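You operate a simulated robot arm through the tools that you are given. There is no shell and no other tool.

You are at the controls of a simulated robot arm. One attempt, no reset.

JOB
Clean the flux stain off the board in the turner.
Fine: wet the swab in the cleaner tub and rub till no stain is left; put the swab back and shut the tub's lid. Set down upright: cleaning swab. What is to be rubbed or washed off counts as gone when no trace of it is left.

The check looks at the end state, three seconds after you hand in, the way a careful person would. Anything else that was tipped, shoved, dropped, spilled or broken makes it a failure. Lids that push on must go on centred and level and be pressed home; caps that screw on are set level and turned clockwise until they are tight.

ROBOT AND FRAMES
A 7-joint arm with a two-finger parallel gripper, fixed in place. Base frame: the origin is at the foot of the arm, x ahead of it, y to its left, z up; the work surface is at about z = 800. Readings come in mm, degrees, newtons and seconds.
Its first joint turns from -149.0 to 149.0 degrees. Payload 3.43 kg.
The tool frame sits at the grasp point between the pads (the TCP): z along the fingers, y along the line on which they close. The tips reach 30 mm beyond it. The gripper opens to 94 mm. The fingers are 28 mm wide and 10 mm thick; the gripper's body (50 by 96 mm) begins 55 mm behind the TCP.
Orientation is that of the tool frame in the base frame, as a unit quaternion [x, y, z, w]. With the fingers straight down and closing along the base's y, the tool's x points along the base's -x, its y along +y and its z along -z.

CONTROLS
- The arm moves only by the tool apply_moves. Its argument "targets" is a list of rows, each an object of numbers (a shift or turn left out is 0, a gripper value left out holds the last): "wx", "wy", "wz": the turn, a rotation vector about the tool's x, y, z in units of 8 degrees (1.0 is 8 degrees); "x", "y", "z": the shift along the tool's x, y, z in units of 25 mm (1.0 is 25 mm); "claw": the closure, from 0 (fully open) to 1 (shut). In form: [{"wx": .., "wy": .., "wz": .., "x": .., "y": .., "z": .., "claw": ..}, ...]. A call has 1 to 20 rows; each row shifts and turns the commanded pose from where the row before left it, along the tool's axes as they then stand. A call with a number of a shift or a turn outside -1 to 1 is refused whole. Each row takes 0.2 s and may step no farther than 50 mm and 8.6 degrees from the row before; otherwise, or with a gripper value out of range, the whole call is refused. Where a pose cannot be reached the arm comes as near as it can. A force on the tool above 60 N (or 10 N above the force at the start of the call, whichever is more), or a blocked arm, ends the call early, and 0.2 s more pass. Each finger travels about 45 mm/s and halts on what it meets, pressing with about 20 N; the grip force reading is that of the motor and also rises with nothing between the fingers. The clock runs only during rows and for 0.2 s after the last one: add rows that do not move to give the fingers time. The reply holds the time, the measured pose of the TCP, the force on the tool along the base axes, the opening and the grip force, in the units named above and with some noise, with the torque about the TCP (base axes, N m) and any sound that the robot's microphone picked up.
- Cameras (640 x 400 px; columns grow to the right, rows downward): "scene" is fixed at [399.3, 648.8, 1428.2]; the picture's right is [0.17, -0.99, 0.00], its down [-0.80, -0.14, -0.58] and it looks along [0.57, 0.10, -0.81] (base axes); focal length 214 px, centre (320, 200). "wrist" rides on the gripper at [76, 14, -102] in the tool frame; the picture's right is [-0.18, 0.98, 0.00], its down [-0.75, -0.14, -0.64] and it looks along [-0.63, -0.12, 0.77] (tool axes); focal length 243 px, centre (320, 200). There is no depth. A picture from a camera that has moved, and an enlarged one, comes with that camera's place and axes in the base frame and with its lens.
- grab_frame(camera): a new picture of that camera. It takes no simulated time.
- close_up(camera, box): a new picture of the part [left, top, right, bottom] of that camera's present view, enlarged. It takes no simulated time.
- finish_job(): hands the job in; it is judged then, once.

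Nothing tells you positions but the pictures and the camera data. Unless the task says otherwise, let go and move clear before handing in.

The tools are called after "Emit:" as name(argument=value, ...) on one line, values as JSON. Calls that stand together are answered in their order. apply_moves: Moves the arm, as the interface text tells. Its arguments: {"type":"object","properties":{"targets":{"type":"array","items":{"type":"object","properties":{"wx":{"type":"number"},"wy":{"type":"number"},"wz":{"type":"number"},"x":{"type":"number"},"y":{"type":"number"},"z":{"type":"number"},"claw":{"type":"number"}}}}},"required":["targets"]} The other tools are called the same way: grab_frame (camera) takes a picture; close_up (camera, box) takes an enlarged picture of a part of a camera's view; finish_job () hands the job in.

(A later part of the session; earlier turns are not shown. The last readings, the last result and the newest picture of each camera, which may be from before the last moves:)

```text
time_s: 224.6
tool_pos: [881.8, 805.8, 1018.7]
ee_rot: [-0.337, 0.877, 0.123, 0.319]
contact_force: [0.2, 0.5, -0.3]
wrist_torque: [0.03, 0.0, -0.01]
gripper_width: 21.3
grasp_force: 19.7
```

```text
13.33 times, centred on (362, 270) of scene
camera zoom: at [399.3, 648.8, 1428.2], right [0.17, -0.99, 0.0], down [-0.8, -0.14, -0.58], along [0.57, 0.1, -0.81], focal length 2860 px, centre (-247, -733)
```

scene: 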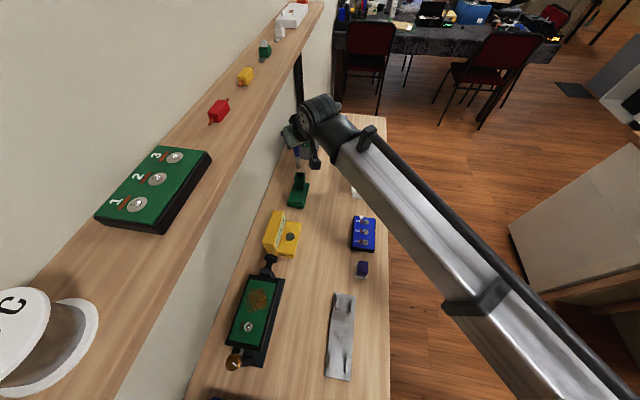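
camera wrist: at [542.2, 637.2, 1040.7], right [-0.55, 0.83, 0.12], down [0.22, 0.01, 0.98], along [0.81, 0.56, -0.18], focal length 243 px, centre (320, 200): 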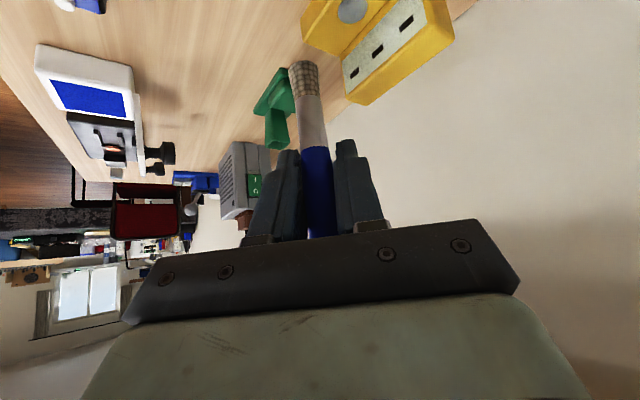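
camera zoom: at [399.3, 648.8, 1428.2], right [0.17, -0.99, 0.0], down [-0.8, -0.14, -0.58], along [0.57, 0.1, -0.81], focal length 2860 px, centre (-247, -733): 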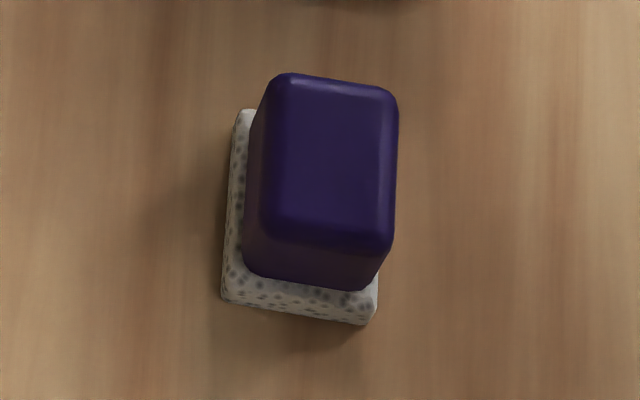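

The purple tool has a porous pad like a sponge applicator. First I finish returning the blue tool: align and lower.

Emit:
apply_moves(targets=[{"x": 0.104, "z": -0.0875}, {"x": 0.3215, "z": 0.383}, {"x": 0.3215, "z": 0.383}, {"x": 0.3215, "z": 0.383}, {"x": 0.3215, "z": 0.383}, {}])

Emit:
close_up(camera="wrist", box=[240, 0, 400, 120])

Emit:
close_up(camera="scene", box=[275, 140, 325, 200])

```text
time_s: 226.0
tool_pos: [879.2, 801.8, 969.8]
ee_rot: [-0.337, 0.877, 0.123, 0.319]
contact_force: [0.0, 0.0, -0.9]
wrist_torque: [0.0, 0.0, -0.04]
gripper_width: 21.4
grasp_force: 19.8
```

```text
3.33 times, centred on (320, 60) of wrist
camera zoom: at [777.0, 729.2, 999.8], right [-0.55, 0.82, 0.12], down [0.22, 0.01, 0.98], along [0.8, 0.57, -0.18], focal length 809 px, centre (320, 667)
```

zoom: 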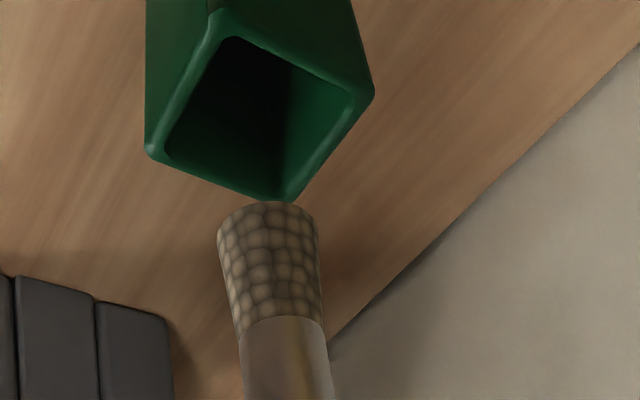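

```text
6.67 times, centred on (300, 170) of scene
camera zoom: at [399.3, 648.8, 1428.2], right [0.17, -0.99, 0.0], down [-0.8, -0.14, -0.58], along [0.57, 0.1, -0.81], focal length 1430 px, centre (453, 400)
```

zoom: 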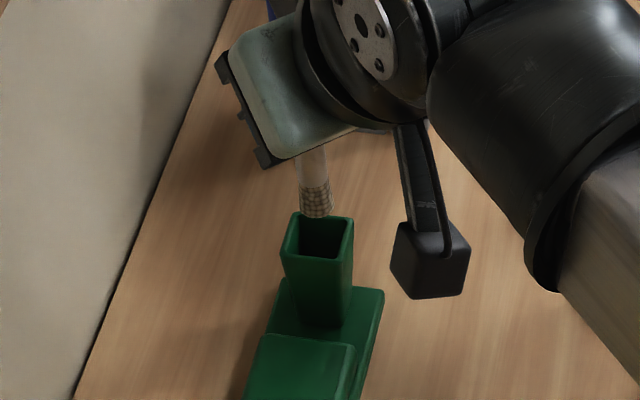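

Emit:
apply_moves(targets=[{"x": -0.121, "y": -0.034, "z": 0.101}, {"x": 0.257, "z": 0.306}, {"x": 0.257, "z": 0.306}, {}])

Emit:
close_up(camera="wrist", box=[240, 0, 400, 120])

Emit:
close_up(camera="scene", box=[275, 140, 325, 200])

```text
time_s: 227.0
tool_pos: [884.2, 803.7, 950.3]
ee_rot: [-0.337, 0.877, 0.122, 0.319]
contact_force: [0.5, 0.4, 0.0]
wrist_torque: [0.01, 0.03, 0.0]
gripper_width: 21.4
grasp_force: 19.6
```

```text
3.33 times, centred on (320, 60) of wrist
camera zoom: at [780.9, 731.3, 980.7], right [-0.55, 0.82, 0.12], down [0.22, 0.01, 0.98], along [0.8, 0.57, -0.18], focal length 809 px, centre (320, 667)
```

zoom: 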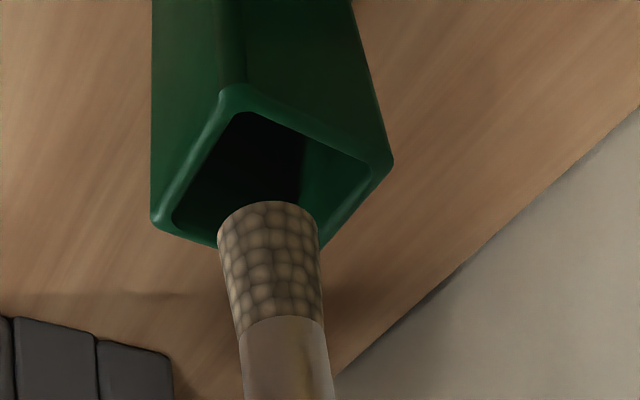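

```text
6.67 times, centred on (300, 170) of scene
camera zoom: at [399.3, 648.8, 1428.2], right [0.17, -0.99, 0.0], down [-0.8, -0.14, -0.58], along [0.57, 0.1, -0.81], focal length 1430 px, centre (453, 400)
```

zoom: 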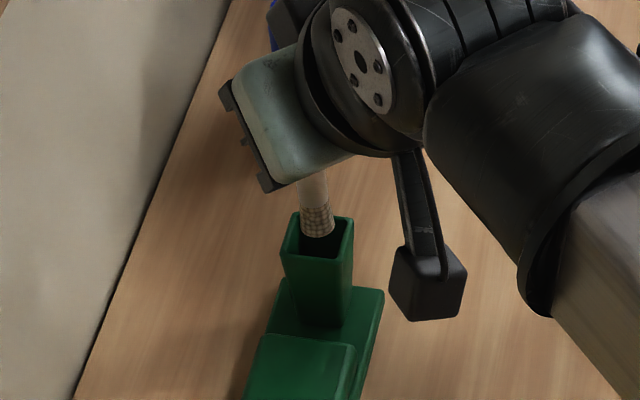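

Emit:
apply_moves(targets=[{"x": 0.2315, "z": 0.2758}, {"x": 0.2315, "z": 0.2758}, {"x": 0.2315, "z": 0.2758}, {}])

Emit:
apply_moves(targets=[{"x": 0.2315, "z": 0.2758}, {"x": 0.206, "z": 0.245}, {}])

Emit:
close_up(camera="wrist", box=[220, 40, 420, 240])

```text
time_s: 228.0
tool_pos: [883.8, 804.6, 924.2]
ee_rot: [-0.337, 0.877, 0.123, 0.32]
contact_force: [-0.6, -0.5, -0.8]
wrist_torque: [0.03, 0.01, -0.04]
gripper_width: 21.3
grasp_force: 19.8
```

```text
time_s: 228.8
tool_pos: [883.5, 805.5, 907.0]
ee_rot: [-0.337, 0.877, 0.123, 0.319]
contact_force: [0.4, -0.1, -0.6]
wrist_torque: [0.0, 0.0, 0.03]
gripper_width: 21.2
grasp_force: 19.9
```

```text
2.00 times, centred on (320, 140) of wrist
camera zoom: at [781.3, 732.9, 936.8], right [-0.55, 0.82, 0.12], down [0.22, 0.01, 0.98], along [0.8, 0.57, -0.18], focal length 485 px, centre (320, 320)
```

zoom: 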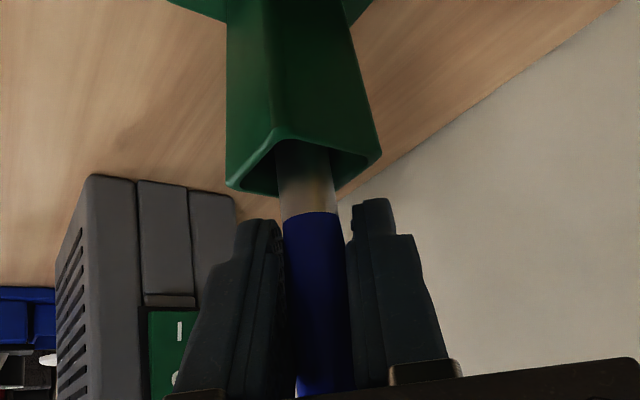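

Releasing; the tool drops the last bit into its socket.

Emit:
apply_moves(targets=[{"claw": 0.5}, {}, {}, {"claw": 0}, {}, {}, {}])

Emit:
apply_moves(targets=[{"z": -0.5}, {"z": -0.8}, {"z": -0.8}, {"z": -0.8}, {"z": -0.8}, {"z": -0.8}, {}])

Emit:
grab_frame(camera="wrist")

Emit:
close_up(camera="scene", box=[275, 140, 325, 200])

```text
time_s: 230.4
tool_pos: [883.6, 805.3, 907.5]
ee_rot: [-0.337, 0.877, 0.123, 0.319]
contact_force: [-0.3, 0.8, 0.9]
wrist_torque: [0.03, 0.0, -0.01]
gripper_width: 94.3
grasp_force: 0.0
```

```text
time_s: 232.0
tool_pos: [828.7, 755.9, 993.7]
ee_rot: [-0.337, 0.877, 0.122, 0.32]
contact_force: [-0.8, 0.2, 0.5]
wrist_torque: [-0.02, 0.01, 0.03]
gripper_width: 93.9
grasp_force: 0.1
```

```text
taken
camera wrist: at [726.7, 683.2, 1023.8], right [-0.55, 0.82, 0.12], down [0.22, 0.01, 0.98], along [0.8, 0.57, -0.18], focal length 243 px, centre (320, 200)
```

wrist: 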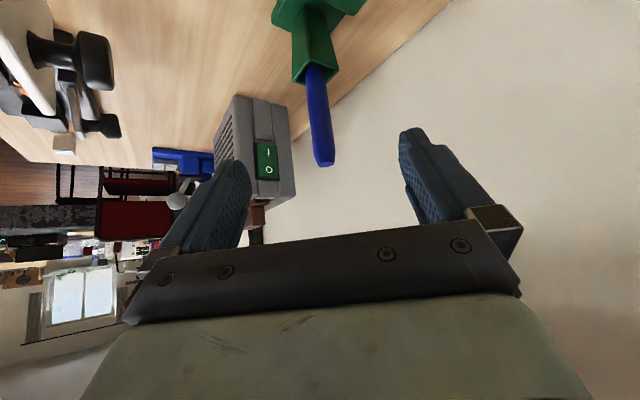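

```text
6.67 times, centred on (300, 170) of scene
camera zoom: at [399.3, 648.8, 1428.2], right [0.17, -0.99, 0.0], down [-0.8, -0.14, -0.58], along [0.57, 0.1, -0.81], focal length 1430 px, centre (453, 400)
```

zoom: 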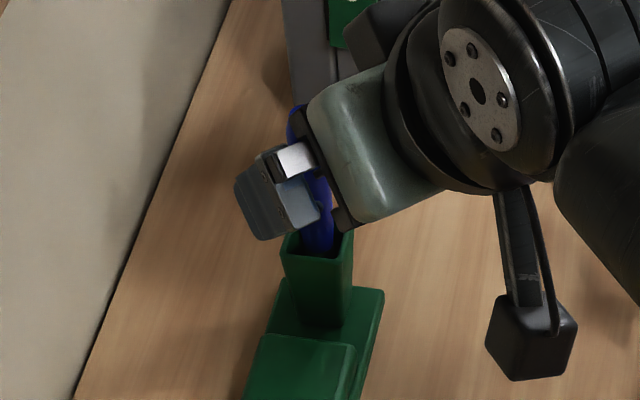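

The blue tool is back upright in its holder as before. Now I'll go and look closely at the purple tool (around (610, 565)) with the wrist camera.

Emit:
apply_moves(targets=[{"x": 0.82, "y": -0.086, "z": -0.899}, {"x": 0.82, "y": -0.086, "z": -0.899}, {"x": 0.82, "y": -0.086, "z": -0.899}, {"x": 0.82, "y": -0.086, "z": -0.899}, {"x": 0.82, "y": -0.086, "z": -0.899}, {"x": 0.82, "y": -0.086, "z": -0.899}, {"x": 0.82, "y": -0.086, "z": -0.899}, {"x": 0.82, "y": -0.086, "z": -0.899}, {"x": 0.82, "y": -0.086, "z": -0.899}, {"wx": -0.643, "wz": -0.766}, {"wx": -0.643, "wz": -0.766}, {"wx": -0.643, "wz": -0.766}, {"wx": -0.643, "wz": -0.766}, {"wx": -0.643, "wz": -0.766}, {"wx": -0.643, "wz": -0.766}, {}])

Emit:
apply_moves(targets=[{"x": 0.82, "y": 0.28, "z": -0.14}, {"x": 0.82, "y": 0.28, "z": -0.14}, {"x": 0.82, "y": 0.28, "z": -0.14}, {"x": 0.82, "y": 0.28, "z": -0.14}, {"x": 0.82, "y": 0.28, "z": -0.14}, {}])

Emit:
grab_frame(camera="wrist")

Emit:
grab_frame(camera="scene")

```text
time_s: 235.4
tool_pos: [638.8, 560.1, 1028.5]
ee_rot: [0.665, -0.664, -0.242, -0.242]
contact_force: [-0.2, 0.6, 0.4]
wrist_torque: [-0.01, 0.01, 0.02]
gripper_width: 94.0
grasp_force: 0.0
```

```text
time_s: 236.8
tool_pos: [606.1, 470.7, 977.4]
ee_rot: [-0.664, 0.664, 0.243, 0.242]
contact_force: [-0.2, 0.3, 1.2]
wrist_torque: [-0.03, 0.02, 0.02]
gripper_width: 94.1
grasp_force: 0.0
```

```text
taken
camera wrist: at [590.6, 346.1, 1007.2], right [-0.98, 0.14, 0.12], down [0.14, 0.17, 0.98], along [0.12, 0.98, -0.18], focal length 243 px, centre (320, 200)
```

wrist: 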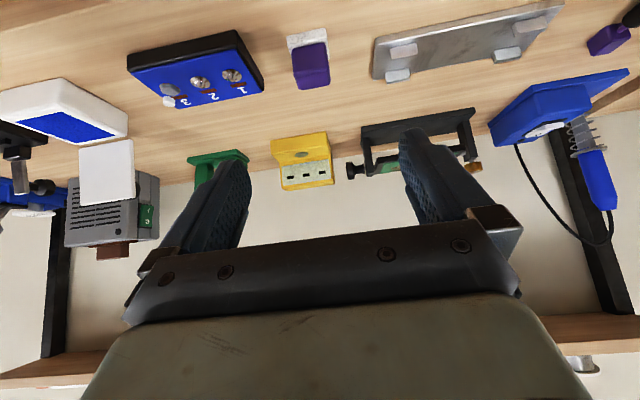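

```text
taken
```

scene: 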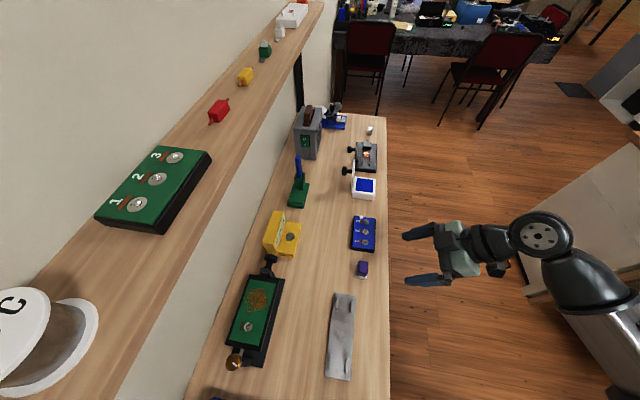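

Emit:
close_up(camera="wrist", box=[270, 20, 350, 100])

Emit:
close_up(camera="wrist", box=[180, 130, 260, 200])

Emit:
close_up(camera="scene", box=[350, 255, 375, 285])

Emit:
close_up(camera="wrist", box=[260, 120, 350, 200])

```text
5.00 times, centred on (310, 60) of wrist
camera zoom: at [590.6, 346.1, 1007.2], right [-0.98, 0.14, 0.12], down [0.14, 0.17, 0.98], along [0.12, 0.98, -0.18], focal length 1213 px, centre (370, 900)
```

zoom: 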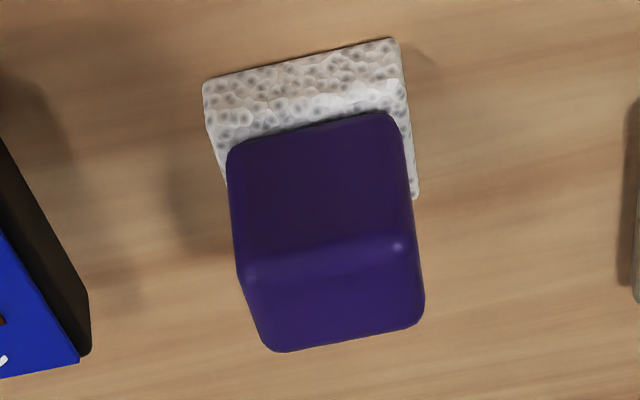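

```text
5.71 times, centred on (220, 165) of wrist
camera zoom: at [590.6, 346.1, 1007.2], right [-0.98, 0.14, 0.12], down [0.14, 0.17, 0.98], along [0.12, 0.98, -0.18], focal length 1386 px, centre (891, 400)
```

zoom: 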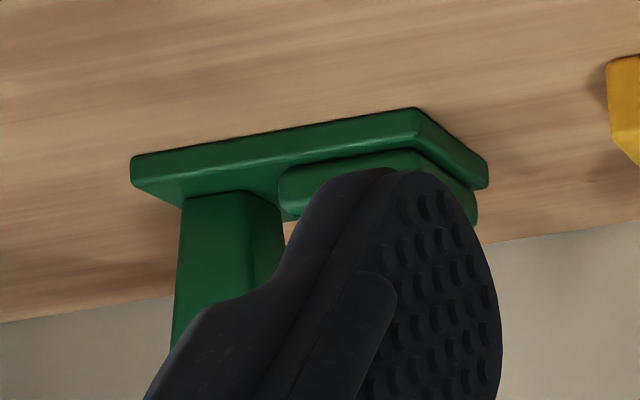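

```text
13.33 times, centred on (362, 270) of scene
camera zoom: at [399.3, 648.8, 1428.2], right [0.17, -0.99, 0.0], down [-0.8, -0.14, -0.58], along [0.57, 0.1, -0.81], focal length 2860 px, centre (-247, -733)
```

zoom: 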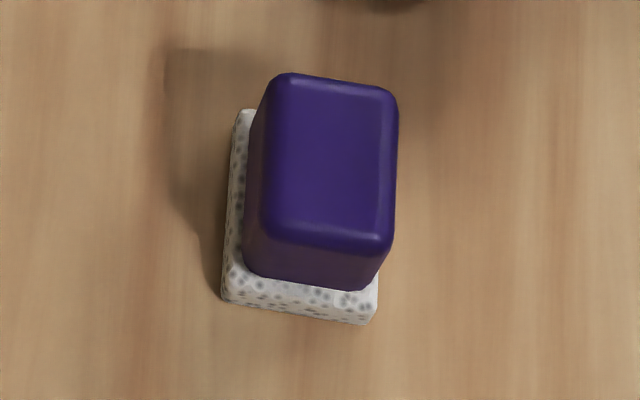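

```text
5.00 times, centred on (305, 160) of wrist
camera zoom: at [590.6, 346.1, 1007.2], right [-0.98, 0.14, 0.12], down [0.14, 0.17, 0.98], along [0.12, 0.98, -0.18], focal length 1213 px, centre (395, 400)
```

zoom: 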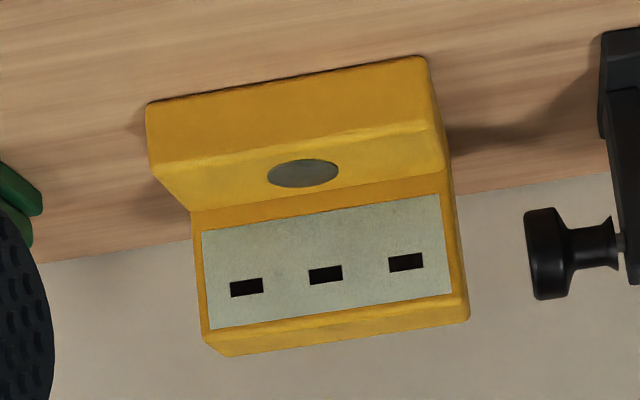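

This is clearly a purple grip on a white sponge pad: pad about 39×30×15 mm, handle about 33×24 mm, top at z≈843, centre (609, 564.5). That fits "cleaning swab… set down upright". I'll tilt the tool to 20° from vertical and move to a pre-grasp over it.

Emit:
apply_moves(targets=[{"wy": 0.833}, {"wy": 0.833}, {"wy": 0.834}, {"x": -0.35, "y": -0.03, "z": 0.685}, {"x": -0.35, "y": -0.03, "z": 0.685}, {"x": -0.35, "y": -0.03, "z": 0.685}, {"x": -0.35, "y": -0.03, "z": 0.685}, {}])

Emit:
grab_frame(camera="wrist")

Emit:
close_up(camera="scene", box=[335, 230, 415, 310])

```text
time_s: 238.6
tool_pos: [608.4, 526.2, 924.3]
ee_rot: [-0.696, 0.696, 0.123, 0.123]
contact_force: [0.1, -0.7, -0.4]
wrist_torque: [0.01, -0.01, 0.03]
gripper_width: 94.1
grasp_force: 0.1
```

```text
taken
camera wrist: at [593.3, 419.8, 994.8], right [-0.98, 0.17, 0.06], down [0.14, 0.49, 0.86], along [0.12, 0.86, -0.5], focal length 243 px, centre (320, 200)
```

wrist: 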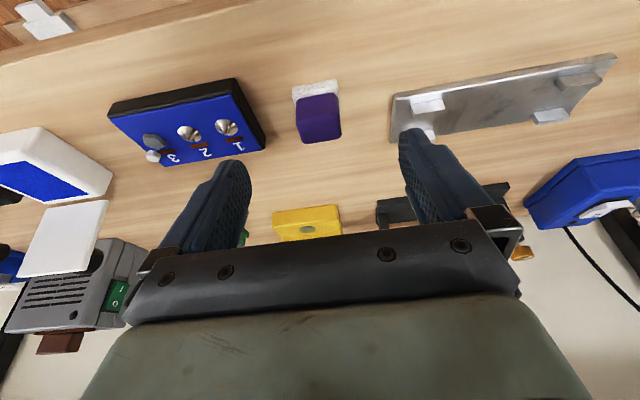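

```text
5.00 times, centred on (375, 270) of scene
camera zoom: at [399.3, 648.8, 1428.2], right [0.17, -0.99, 0.0], down [-0.8, -0.14, -0.58], along [0.57, 0.1, -0.81], focal length 1072 px, centre (45, -150)
```

zoom: 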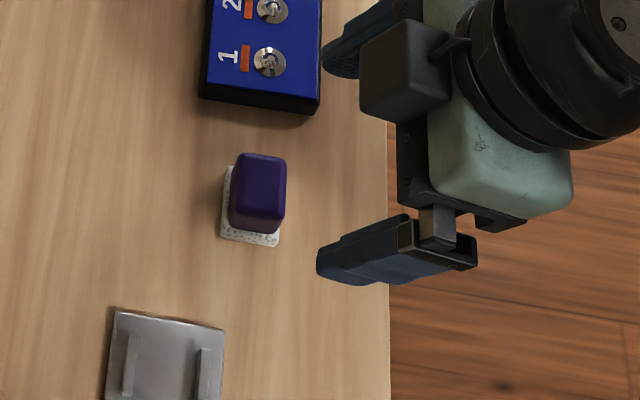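

Blue box edge is at x≈670, so I'll narrow the opening to 60 mm before descending, then approach most of the way.

Emit:
apply_moves(targets=[{"claw": 0.36}, {}, {}, {"z": 0.5}, {"z": 0.5}, {"x": -0.02, "y": -0.02, "z": 0.5}, {"x": -0.02, "z": 0.5}, {}])

Emit:
close_up(camera="wrist", box=[220, 80, 420, 260])

Emit:
close_up(camera="scene", box=[335, 230, 415, 310])

```text
time_s: 240.4
tool_pos: [609.8, 545.1, 876.4]
ee_rot: [-0.696, 0.697, 0.123, 0.122]
contact_force: [-0.9, -0.8, 0.1]
wrist_torque: [-0.01, -0.03, 0.03]
gripper_width: 60.4
grasp_force: 0.0
```

```text
2.22 times, centred on (320, 170) of wrist
camera zoom: at [594.3, 437.8, 947.2], right [-0.98, 0.17, 0.06], down [0.14, 0.49, 0.86], along [0.12, 0.86, -0.5], focal length 539 px, centre (320, 267)
```

zoom: 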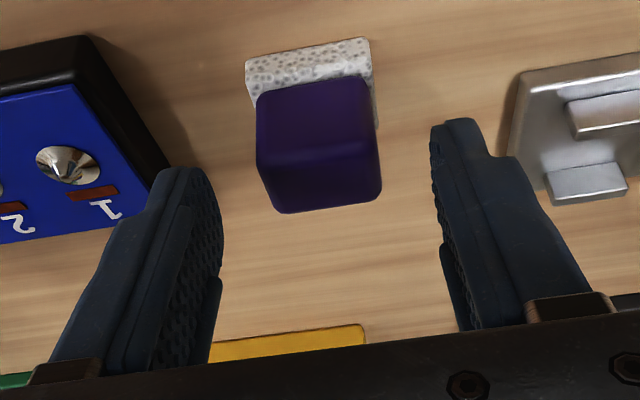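

```text
5.00 times, centred on (375, 270) of scene
camera zoom: at [399.3, 648.8, 1428.2], right [0.17, -0.99, 0.0], down [-0.8, -0.14, -0.58], along [0.57, 0.1, -0.81], focal length 1072 px, centre (45, -150)
```

zoom: 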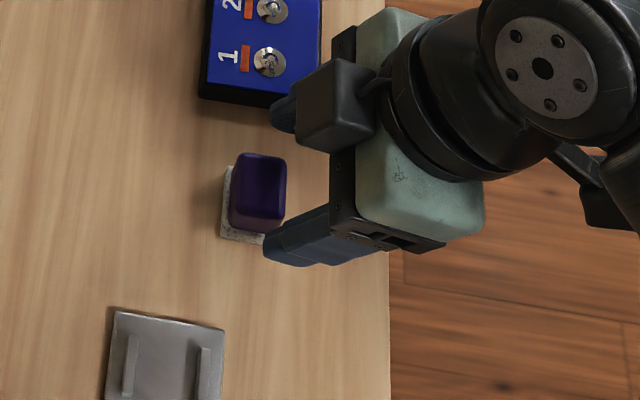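

Centred. Moving in the last 28 mm and checking clearance over the pad.

Emit:
apply_moves(targets=[{"z": 0.373}, {"z": 0.373}, {"z": 0.353}, {}])

Emit:
close_up(camera="wrist", box=[220, 80, 420, 260])

Emit:
close_up(camera="scene", box=[345, 250, 395, 300])

```text
time_s: 241.4
tool_pos: [609.1, 554.2, 851.1]
ee_rot: [0.696, -0.696, -0.123, -0.122]
contact_force: [0.2, -0.2, 0.0]
wrist_torque: [-0.01, 0.01, -0.02]
gripper_width: 60.4
grasp_force: 0.0
```

```text
2.22 times, centred on (320, 170) of wrist
camera zoom: at [594.4, 447.6, 922.0], right [-0.98, 0.17, 0.06], down [0.14, 0.49, 0.86], along [0.12, 0.86, -0.5], focal length 539 px, centre (320, 267)
```

zoom: 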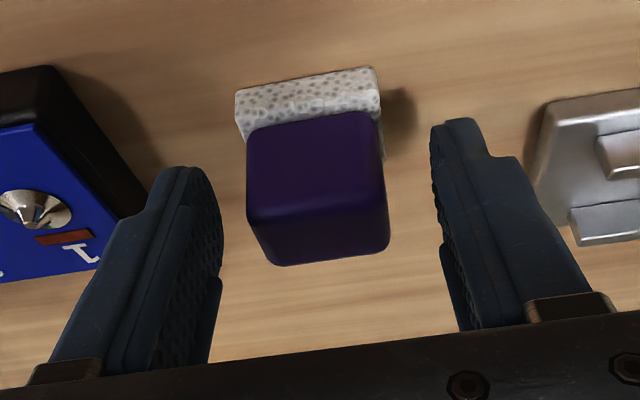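

```text
8.00 times, centred on (370, 275) of scene
camera zoom: at [399.3, 648.8, 1428.2], right [0.17, -0.99, 0.0], down [-0.8, -0.14, -0.58], along [0.57, 0.1, -0.81], focal length 1716 px, centre (-80, -400)
```

zoom: 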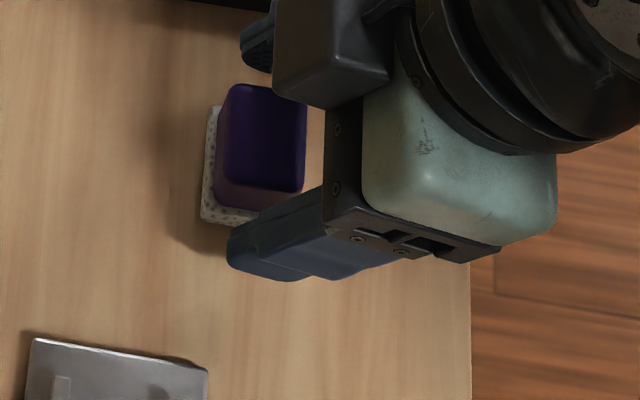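

Good position. Closing on the purple handle.

Emit:
apply_moves(targets=[{"claw": 1}, {}, {}, {}, {}])

Emit:
close_up(camera="wrist", box=[220, 80, 420, 260])

```text
time_s: 242.6
tool_pos: [608.9, 554.1, 851.0]
ee_rot: [-0.696, 0.697, 0.122, 0.123]
contact_force: [0.1, 0.3, 0.1]
wrist_torque: [0.02, 0.0, 0.0]
gripper_width: 34.9
grasp_force: 20.4
```

```text
2.22 times, centred on (320, 170) of wrist
camera zoom: at [594.3, 447.5, 922.2], right [-0.98, 0.17, 0.06], down [0.14, 0.49, 0.86], along [0.12, 0.86, -0.5], focal length 539 px, centre (320, 267)
```

zoom: 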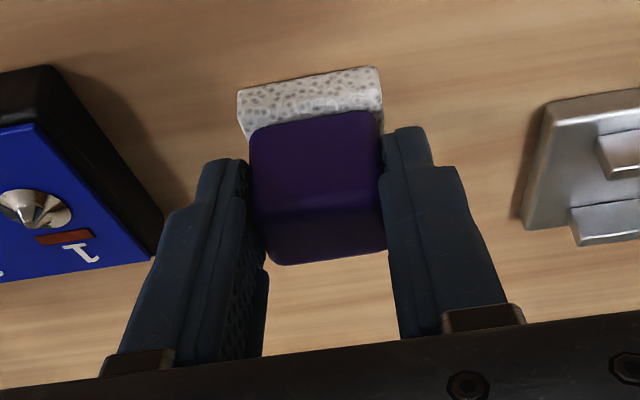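

Firm, square grip (34.9 mm). Lifting straight up and carrying it over to the tub.

Emit:
apply_moves(targets=[{"x": -0.137, "z": -0.376}, {"x": -0.2736, "z": -0.752}, {"x": -0.2736, "z": -0.752}, {"x": -0.2736, "z": -0.752}, {"x": -0.2736, "z": -0.752}, {"x": -0.2736, "z": -0.752}, {}])

Emit:
grab_frame(camera="wrist")

Emit:
close_up(camera="scene", box=[335, 230, 415, 310])

```text
time_s: 244.2
tool_pos: [608.6, 554.9, 962.8]
ee_rot: [-0.696, 0.696, 0.123, 0.123]
contact_force: [0.1, -0.6, -0.3]
wrist_torque: [0.01, -0.01, 0.01]
gripper_width: 34.6
grasp_force: 19.6
```

```text
taken
camera wrist: at [593.4, 448.3, 1033.4], right [-0.98, 0.17, 0.06], down [0.14, 0.49, 0.86], along [0.12, 0.85, -0.51], focal length 243 px, centre (320, 200)
```

wrist: 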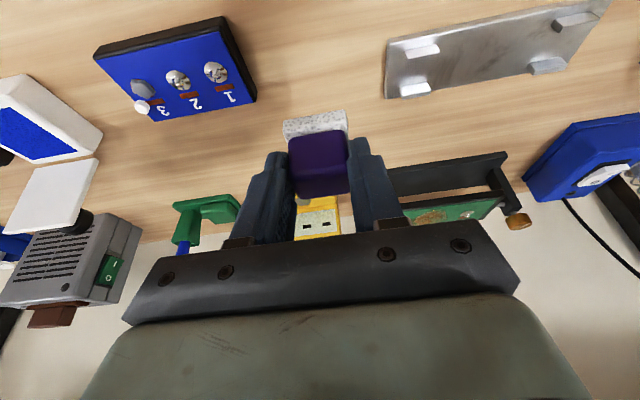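

```text
5.00 times, centred on (375, 270) of scene
camera zoom: at [399.3, 648.8, 1428.2], right [0.17, -0.99, 0.0], down [-0.8, -0.14, -0.58], along [0.57, 0.1, -0.81], focal length 1072 px, centre (45, -150)
```

zoom: 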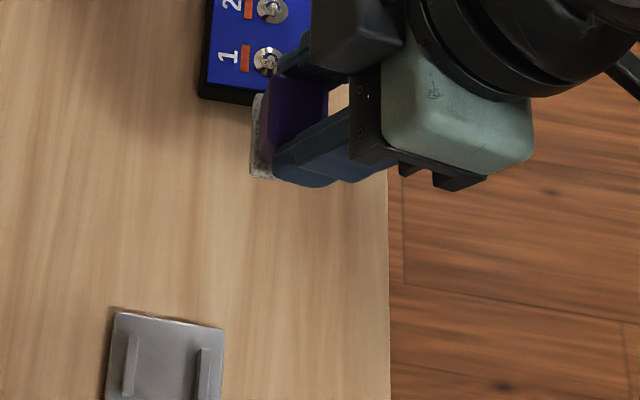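

Emit:
apply_moves(targets=[{"y": -0.923, "x": -0.031, "z": 0.0113}, {"y": -0.923, "x": -0.031, "z": 0.0113}, {"y": -0.923, "x": -0.031, "z": 0.0113}, {"y": -0.923, "x": -0.031, "z": 0.0113}, {"y": -0.923, "x": -0.031, "z": 0.0113}, {"y": -0.923, "x": -0.031, "z": 0.0113}, {"y": -0.923, "x": -0.031, "z": 0.0113}, {"y": -0.923, "x": -0.031, "z": 0.0113}, {"y": -0.923, "x": -0.031, "z": 0.0113}, {"y": -0.923, "x": -0.031, "z": 0.0113}, {"y": -0.923, "x": -0.031, "z": 0.0113}, {"y": -0.923, "x": -0.031, "z": 0.0113}, {"y": -0.923, "x": -0.031, "z": 0.0113}, {}])

Emit:
grab_frame(camera="wrist")

Emit:
close_up(camera="scene", box=[335, 140, 415, 220])

```text
time_s: 247.2
tool_pos: [908.5, 563.7, 962.2]
ee_rot: [0.697, -0.696, -0.122, -0.122]
contact_force: [0.9, 0.0, -0.5]
wrist_torque: [0.02, -0.01, -0.01]
gripper_width: 34.9
grasp_force: 19.6
```

```text
taken
camera wrist: at [894.0, 457.7, 1033.3], right [-0.98, 0.17, 0.06], down [0.14, 0.49, 0.86], along [0.12, 0.86, -0.5], focal length 243 px, centre (320, 200)
```

wrist: 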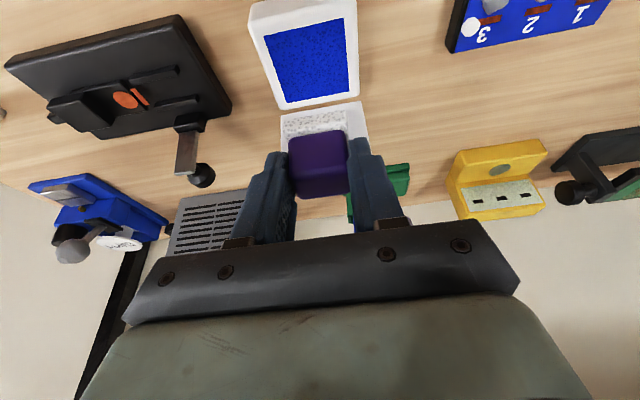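

```text
5.00 times, centred on (375, 180) of scene
camera zoom: at [399.3, 648.8, 1428.2], right [0.17, -0.99, 0.0], down [-0.8, -0.14, -0.58], along [0.57, 0.1, -0.81], focal length 1072 px, centre (45, 300)
```

zoom: 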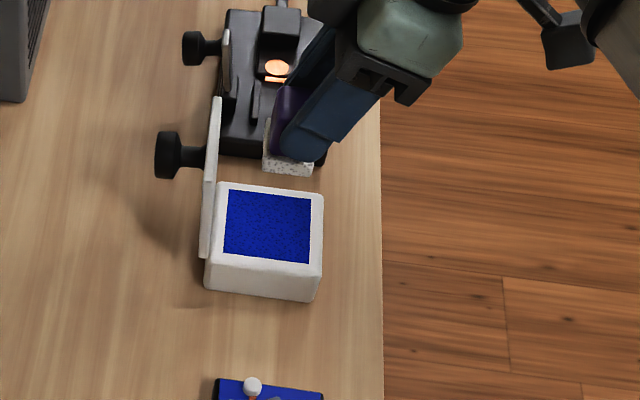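

Over the tub. Lowering onto the blue pad.

Emit:
apply_moves(targets=[{"x": 0.1915, "z": 0.5264}, {"x": 0.1915, "z": 0.5264}, {"x": 0.1915, "z": 0.5264}, {"x": 0.1915, "z": 0.5264}, {"x": 0.1915, "z": 0.5264}, {}])

Emit:
apply_moves(targets=[{"x": 0.0205, "z": 0.0564}, {"x": 0.0205, "z": 0.0564}, {}])

Emit:
apply_moves(targets=[{"x": 0.0205, "z": 0.0564}, {}])

Emit:
close_up(camera="wrist", box=[220, 60, 420, 240])

```text
time_s: 248.6
tool_pos: [909.3, 565.2, 892.5]
ee_rot: [0.697, -0.696, -0.123, -0.123]
contact_force: [-1.0, -0.8, -1.1]
wrist_torque: [0.04, 0.02, -0.02]
gripper_width: 35.3
grasp_force: 19.7
```

```text
time_s: 249.4
tool_pos: [908.7, 564.6, 888.8]
ee_rot: [0.696, -0.696, -0.122, -0.123]
contact_force: [-0.2, 0.0, -0.9]
wrist_torque: [-0.02, 0.02, 0.01]
gripper_width: 35.2
grasp_force: 19.6
```

```text
time_s: 250.0
tool_pos: [908.6, 566.0, 888.1]
ee_rot: [0.697, -0.696, -0.122, -0.122]
contact_force: [-0.1, 0.0, 0.3]
wrist_torque: [-0.02, -0.01, 0.01]
gripper_width: 34.9
grasp_force: 20.1
```

```text
2.22 times, centred on (320, 150) of wrist
camera zoom: at [893.8, 458.3, 958.1], right [-0.98, 0.17, 0.06], down [0.14, 0.49, 0.86], along [0.12, 0.86, -0.5], focal length 539 px, centre (320, 311)
```

zoom: 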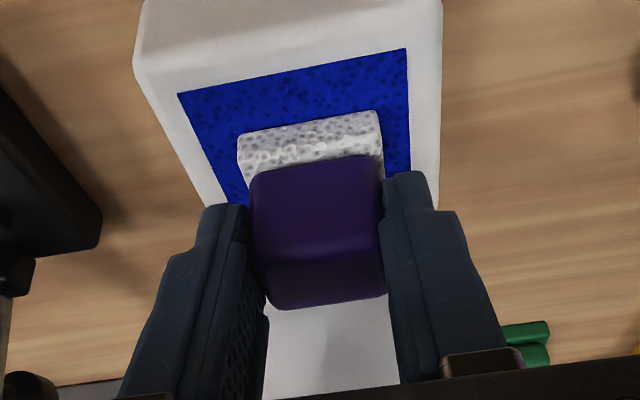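

Emit:
apply_moves(targets=[{"x": 0.0205, "z": 0.0564}, {}])

Emit:
apply_moves(targets=[{"x": 0.0205, "z": 0.0564}, {}])

Emit:
close_up(camera="wrist", box=[220, 60, 420, 240])

```text
time_s: 250.6
tool_pos: [909.5, 564.4, 886.7]
ee_rot: [0.696, -0.696, -0.124, -0.123]
contact_force: [-0.7, 0.0, 2.9]
wrist_torque: [-0.02, 0.05, 0.02]
gripper_width: 35.0
grasp_force: 19.9
```

```text
time_s: 251.2
tool_pos: [908.6, 564.7, 887.1]
ee_rot: [0.696, -0.696, -0.123, -0.123]
contact_force: [-0.5, -1.5, 14.5]
wrist_torque: [0.08, 0.11, 0.0]
gripper_width: 34.9
grasp_force: 20.5
```

```text
2.22 times, centred on (320, 150) of wrist
camera zoom: at [893.9, 458.8, 956.8], right [-0.98, 0.17, 0.06], down [0.14, 0.49, 0.86], along [0.12, 0.86, -0.5], focal length 539 px, centre (320, 311)
```

zoom: 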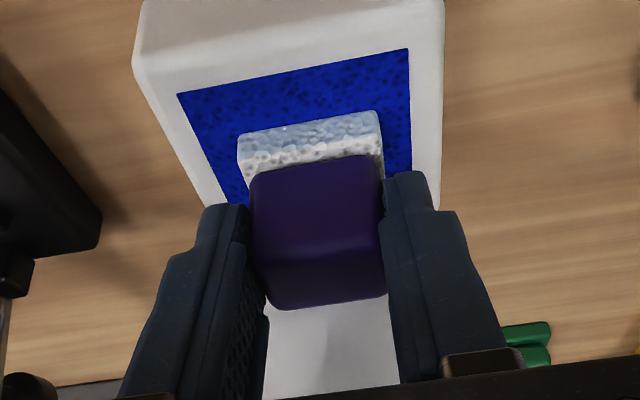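

The sponge's lower half just turned light blue, so it's wetted. The purple tool is the cleaning swab. I'll hold a second to soak, then lift.

Emit:
apply_moves(targets=[{}, {}, {}, {}, {}, {}])

Emit:
apply_moves(targets=[{"x": -0.137, "z": -0.376}, {"x": -0.2736, "z": -0.752}, {"x": -0.2736, "z": -0.752}, {"x": -0.2736, "z": -0.752}, {}])

Emit:
close_up(camera="wrist", box=[220, 60, 420, 240])

```text
time_s: 252.6
tool_pos: [909.2, 565.1, 886.0]
ee_rot: [-0.696, 0.696, 0.124, 0.125]
contact_force: [1.6, 1.0, 21.1]
wrist_torque: [0.29, -0.01, -0.04]
gripper_width: 35.2
grasp_force: 20.2
```

```text
time_s: 253.8
tool_pos: [908.0, 566.8, 954.6]
ee_rot: [0.697, -0.696, -0.123, -0.123]
contact_force: [0.2, -0.5, 0.6]
wrist_torque: [0.0, 0.04, 0.01]
gripper_width: 35.0
grasp_force: 20.1
```

```text
2.22 times, centred on (320, 150) of wrist
camera zoom: at [893.4, 459.2, 1025.7], right [-0.98, 0.17, 0.06], down [0.14, 0.49, 0.86], along [0.12, 0.85, -0.51], focal length 539 px, centre (320, 311)
```

zoom: 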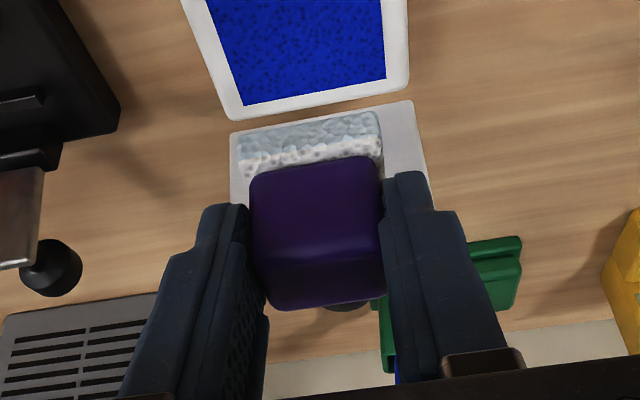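

Wet and still square in the grip. I'll carry it low toward the board: first −x past the lid, then diagonally, staying clear of the shelf.

Emit:
apply_moves(targets=[{"y": 1.0}, {"y": 1.0}, {"y": 1.0}, {"y": 0.959, "x": -0.5926, "z": 0.23}, {"y": 0.959, "x": -0.5926, "z": 0.23}, {"y": 0.959, "x": -0.5926, "z": 0.23}, {"y": 0.959, "x": -0.5926, "z": 0.23}, {"y": 0.959, "x": -0.5926, "z": 0.23}, {"y": 0.959, "x": -0.5926, "z": 0.23}, {"y": 0.959, "x": -0.5926, "z": 0.23}, {"y": 0.959, "x": -0.5926, "z": 0.23}, {"y": 0.959, "x": -0.5926, "z": 0.23}, {"y": 0.959, "x": -0.5926, "z": 0.23}, {"y": 0.959, "x": -0.5926, "z": 0.23}, {"y": 0.959, "x": -0.5926, "z": 0.23}, {"y": 0.959, "x": -0.5926, "z": 0.23}, {"y": 0.959, "x": -0.5926, "z": 0.23}, {"y": 0.959, "x": -0.5926, "z": 0.23}, {}])

Emit:
grab_frame(camera="wrist")

Emit:
grab_frame(camera="scene")

```text
time_s: 257.8
tool_pos: [473.2, 804.8, 948.9]
ee_rot: [-0.696, 0.697, 0.123, 0.123]
contact_force: [-0.2, 0.3, 0.0]
wrist_torque: [0.0, -0.02, -0.03]
gripper_width: 35.0
grasp_force: 20.4
```

```text
taken
camera wrist: at [459.0, 697.9, 1019.3], right [-0.98, 0.17, 0.06], down [0.14, 0.49, 0.86], along [0.12, 0.86, -0.5], focal length 243 px, centre (320, 200)
```

wrist: 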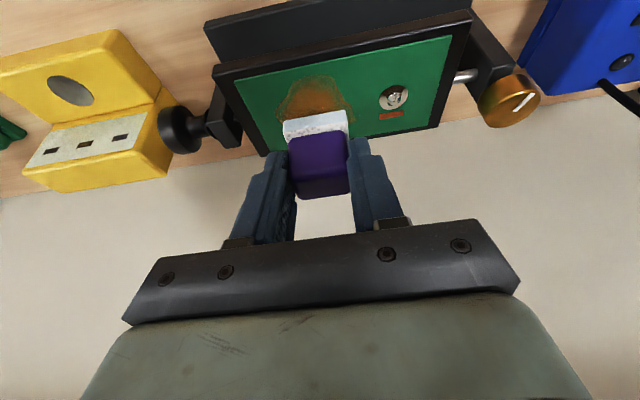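

```text
taken
```

scene: 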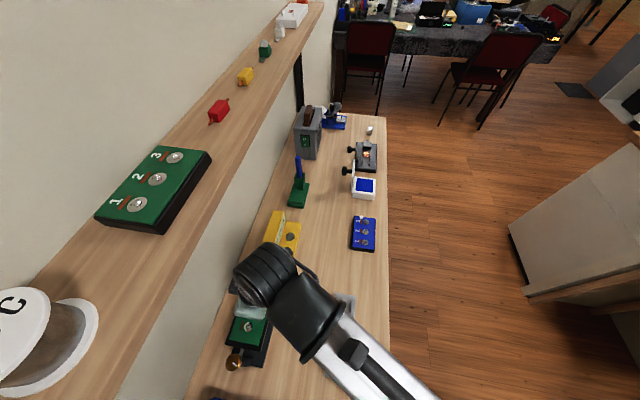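

Great view of the stain now. Lowering to gentle contact.

Emit:
apply_moves(targets=[{"x": 0.123, "z": 0.338}, {"x": 0.123, "z": 0.338}, {}])

Emit:
apply_moves(targets=[{"x": 0.0205, "z": 0.0564}, {}])

Emit:
apply_moves(targets=[{"x": 0.0205, "z": 0.0564}, {}])

Emit:
close_up(camera="wrist", box=[220, 40, 420, 200])

```text
time_s: 258.6
tool_pos: [473.6, 805.1, 931.5]
ee_rot: [0.696, -0.696, -0.123, -0.124]
contact_force: [0.8, 1.4, -0.3]
wrist_torque: [0.0, 0.01, -0.03]
gripper_width: 34.8
grasp_force: 19.5
```

```text
time_s: 259.2
tool_pos: [473.0, 802.3, 929.0]
ee_rot: [0.697, -0.696, -0.123, -0.123]
contact_force: [0.8, -0.2, -0.4]
wrist_torque: [0.01, -0.01, -0.01]
gripper_width: 35.3
grasp_force: 20.2
```

```text
time_s: 259.8
tool_pos: [472.5, 804.2, 927.7]
ee_rot: [0.697, -0.696, -0.123, -0.122]
contact_force: [-0.1, 0.0, 0.8]
wrist_torque: [-0.03, 0.04, 0.03]
gripper_width: 34.7
grasp_force: 20.1
```

```text
2.50 times, centred on (320, 120) of wrist
camera zoom: at [458.7, 697.1, 997.9], right [-0.98, 0.17, 0.06], down [0.14, 0.49, 0.86], along [0.12, 0.86, -0.5], focal length 606 px, centre (320, 400)
```

zoom: 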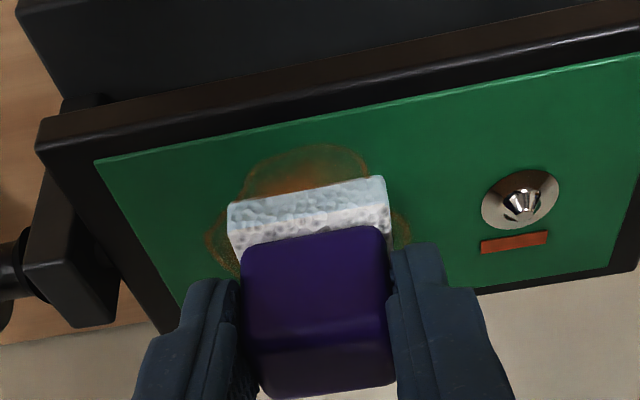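

Emit:
apply_moves(targets=[{"x": 0.0137, "z": 0.0376}, {}])

Emit:
apply_moves(targets=[{"x": 0.0068, "z": 0.0188}, {}])

```text
time_s: 260.4
tool_pos: [474.3, 802.7, 927.8]
ee_rot: [-0.696, 0.697, 0.123, 0.124]
contact_force: [-0.3, 1.2, 11.7]
wrist_torque: [0.22, 0.01, -0.01]
gripper_width: 34.8
grasp_force: 20.3
```

```text
time_s: 261.0
tool_pos: [474.5, 803.0, 927.0]
ee_rot: [-0.695, 0.697, 0.123, 0.124]
contact_force: [-1.0, 2.7, 19.6]
wrist_torque: [0.31, 0.11, 0.0]
gripper_width: 35.0
grasp_force: 20.1
```

Contact. Easing slightly and making the first strokes along x.

Emit:
apply_moves(targets=[{"x": -0.0082, "z": -0.0226}, {"y": 0.3}, {"y": 0.3}, {"y": -0.3}, {"y": -0.3}, {"y": -0.3}, {"y": -0.3}, {"y": 0.3}, {"y": 0.3}, {}])

Emit:
close_up(camera="wrist", box=[220, 40, 420, 200])

```text
time_s: 263.2
tool_pos: [474.0, 802.6, 927.6]
ee_rot: [0.696, -0.696, -0.123, -0.123]
contact_force: [0.1, 1.2, -0.1]
wrist_torque: [0.02, 0.0, -0.03]
gripper_width: 35.2
grasp_force: 19.8
```

```text
2.50 times, centred on (320, 120) of wrist
camera zoom: at [459.0, 696.6, 998.1], right [-0.98, 0.17, 0.06], down [0.14, 0.49, 0.86], along [0.12, 0.86, -0.5], focal length 606 px, centre (320, 400)
```

zoom: 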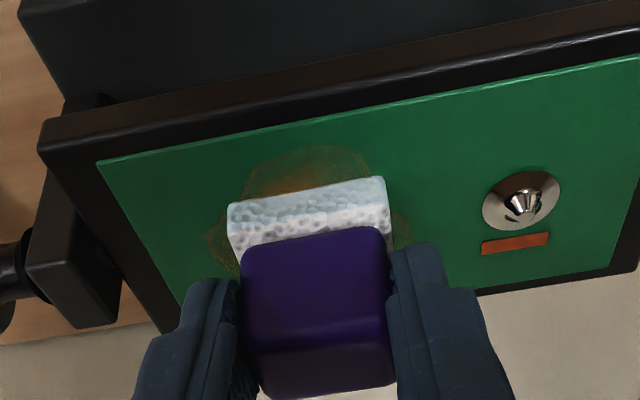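

The stain is visibly fainter already, so this works. Continuing with a bit more pressure and more strokes.

Emit:
apply_moves(targets=[{"x": 0.0123, "z": 0.0338}, {"y": 0.4, "x": 0.0007, "z": 0.0019}, {"y": 0.4, "x": 0.0007, "z": 0.0019}, {"y": -0.4, "x": 0.0007, "z": 0.0019}, {"y": -0.4, "x": 0.0007, "z": 0.0019}, {"y": -0.4, "x": 0.0007, "z": 0.0019}, {"y": -0.4, "x": 0.0007, "z": 0.0019}, {"y": 0.4, "x": 0.0007, "z": 0.0019}, {"y": 0.4, "x": 0.0007, "z": 0.0019}, {"y": 0.4, "x": 0.0007, "z": 0.0019}, {"y": 0.4, "x": 0.0007, "z": 0.0019}, {"y": -0.4, "x": 0.0007, "z": 0.0019}, {"y": -0.4, "x": 0.0007, "z": 0.0019}, {"y": -0.4, "x": 0.0007, "z": 0.0019}, {"y": -0.4, "x": 0.0007, "z": 0.0019}, {"y": 0.4, "x": 0.0007, "z": 0.0019}, {"y": 0.4, "x": 0.0007, "z": 0.0019}])

Emit:
close_up(camera="wrist", box=[220, 40, 420, 200])

```text
time_s: 266.8
tool_pos: [474.2, 804.2, 927.3]
ee_rot: [-0.696, 0.696, 0.122, 0.123]
contact_force: [4.5, -0.5, 11.8]
wrist_torque: [0.13, -0.07, -0.04]
gripper_width: 34.7
grasp_force: 19.5
```

```text
2.50 times, centred on (320, 120) of wrist
camera zoom: at [459.5, 697.2, 997.5], right [-0.98, 0.17, 0.06], down [0.14, 0.49, 0.86], along [0.12, 0.85, -0.51], focal length 606 px, centre (320, 400)
```

zoom: 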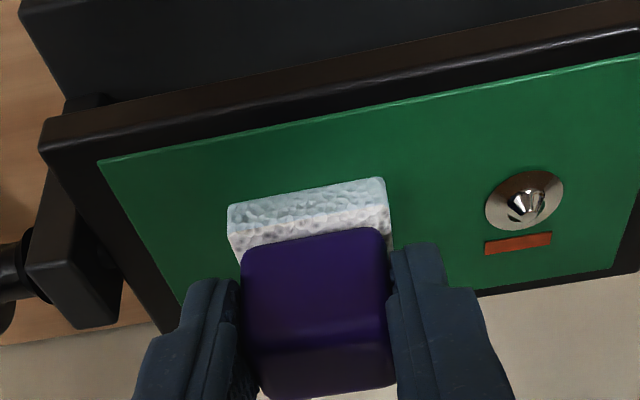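

The visible stain is gone. A few more strokes to be sure nothing remains underneath, then lift and inspect.

Emit:
apply_moves(targets=[{"y": 0.4}, {"y": 0.4}, {"y": -0.4}, {"y": -0.4}, {"y": -0.4}, {"y": -0.4}, {"y": 0.4}, {"y": 0.4}, {"y": 0.4}, {"y": 0.4}, {"y": -0.4}, {"y": -0.4}, {"y": -0.4}, {"y": -0.4}, {"y": 0.4}, {"y": 0.4}])

Emit:
apply_moves(targets=[{"x": -0.0684, "z": -0.188}, {"x": -0.137, "z": -0.376}, {"x": 0.188, "z": -0.068}, {"x": 0.94, "z": -0.342}, {"x": 0.94, "z": -0.342}, {}])

Emit:
grab_frame(camera="wrist")

Emit:
close_up(camera="wrist", box=[220, 60, 480, 200])

```text
time_s: 270.2
tool_pos: [474.0, 802.9, 926.5]
ee_rot: [-0.696, 0.697, 0.122, 0.125]
contact_force: [5.2, -0.1, 16.6]
wrist_torque: [0.17, -0.15, -0.04]
gripper_width: 35.2
grasp_force: 19.8
```

```text
time_s: 271.6
tool_pos: [473.9, 748.1, 942.0]
ee_rot: [0.696, -0.696, -0.122, -0.123]
contact_force: [0.3, -0.6, -0.7]
wrist_torque: [-0.02, 0.03, 0.02]
gripper_width: 34.9
grasp_force: 19.9
```

```text
taken
camera wrist: at [457.9, 642.4, 1011.6], right [-0.98, 0.17, 0.06], down [0.14, 0.49, 0.86], along [0.12, 0.86, -0.5], focal length 243 px, centre (320, 200)
```

wrist: 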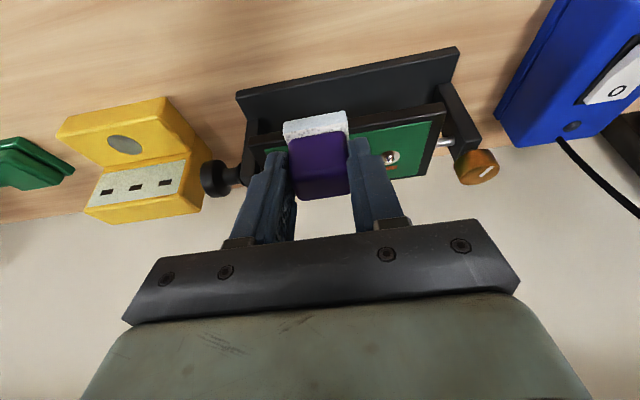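

```text
2.46 times, centred on (350, 130) of wrist
camera zoom: at [457.9, 642.4, 1011.6], right [-0.98, 0.17, 0.06], down [0.14, 0.49, 0.86], along [0.12, 0.86, -0.5], focal length 597 px, centre (246, 372)
```

zoom: 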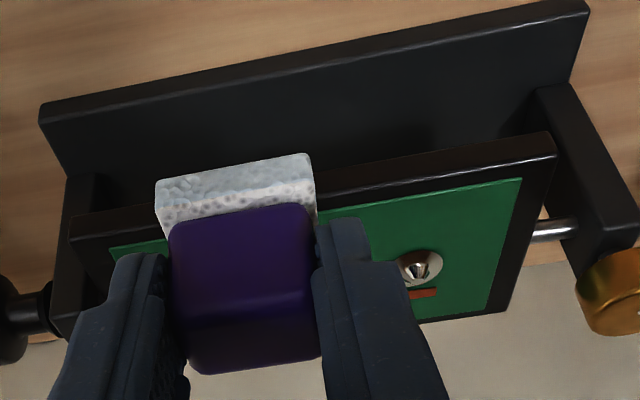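

Now I'll carry the swab back toward its home spot and check the board with the scene camera.

Emit:
apply_moves(targets=[{"y": -0.6735, "x": 0.8725, "z": -0.428}, {"y": -0.6735, "x": 0.8725, "z": -0.428}, {"y": -0.6735, "x": 0.8725, "z": -0.428}, {"y": -0.6735, "x": 0.8725, "z": -0.428}, {"y": -0.6735, "x": 0.8725, "z": -0.428}, {"y": -0.6735, "x": 0.8725, "z": -0.428}, {"y": -0.6735, "x": 0.8725, "z": -0.428}, {"y": -0.6735, "x": 0.8725, "z": -0.428}, {}, {}])

Emit:
close_up(camera="scene", box=[215, 250, 295, 380])

Emit:
close_up(camera="scene", box=[240, 280, 276, 316])

Emit:
grab_frame(camera="scene")

```text
time_s: 273.8
tool_pos: [606.4, 552.9, 962.0]
ee_rot: [0.697, -0.696, -0.123, -0.123]
contact_force: [0.3, -0.1, -0.4]
wrist_torque: [0.02, -0.01, -0.02]
gripper_width: 35.1
grasp_force: 20.2
```

```text
3.08 times, centred on (255, 315) of scene
camera zoom: at [399.3, 648.8, 1428.2], right [0.17, -0.99, 0.0], down [-0.8, -0.14, -0.58], along [0.57, 0.1, -0.81], focal length 660 px, centre (520, -154)
```

zoom: 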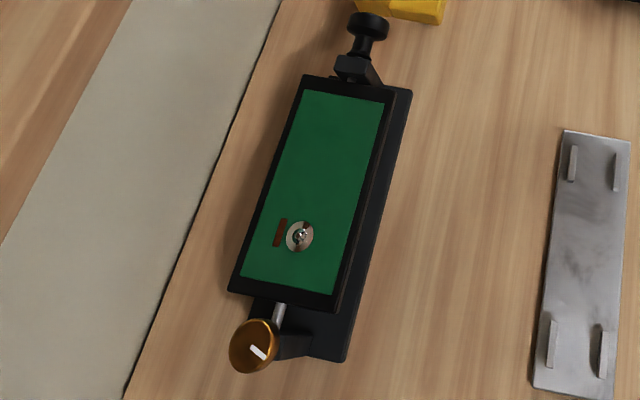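

```text
11.11 times, centred on (258, 298) of scene
camera zoom: at [399.3, 648.8, 1428.2], right [0.17, -0.99, 0.0], down [-0.8, -0.14, -0.58], along [0.57, 0.1, -0.81], focal length 2383 px, centre (1009, -889)
```

zoom: 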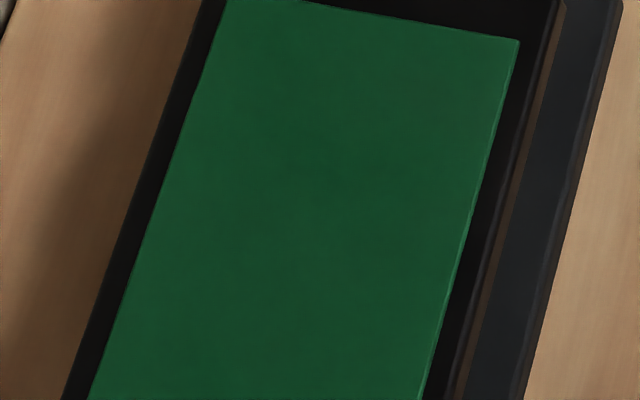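

```text
taken
```

scene: 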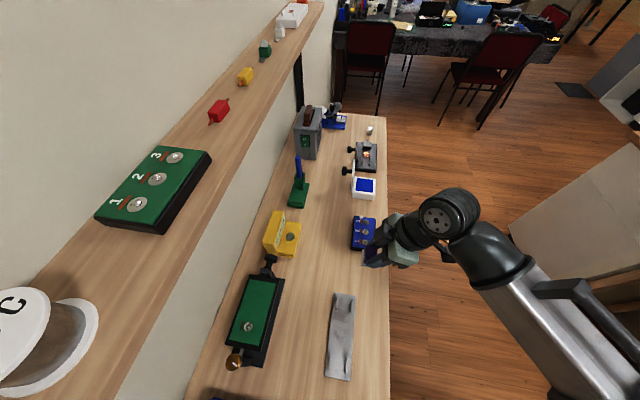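

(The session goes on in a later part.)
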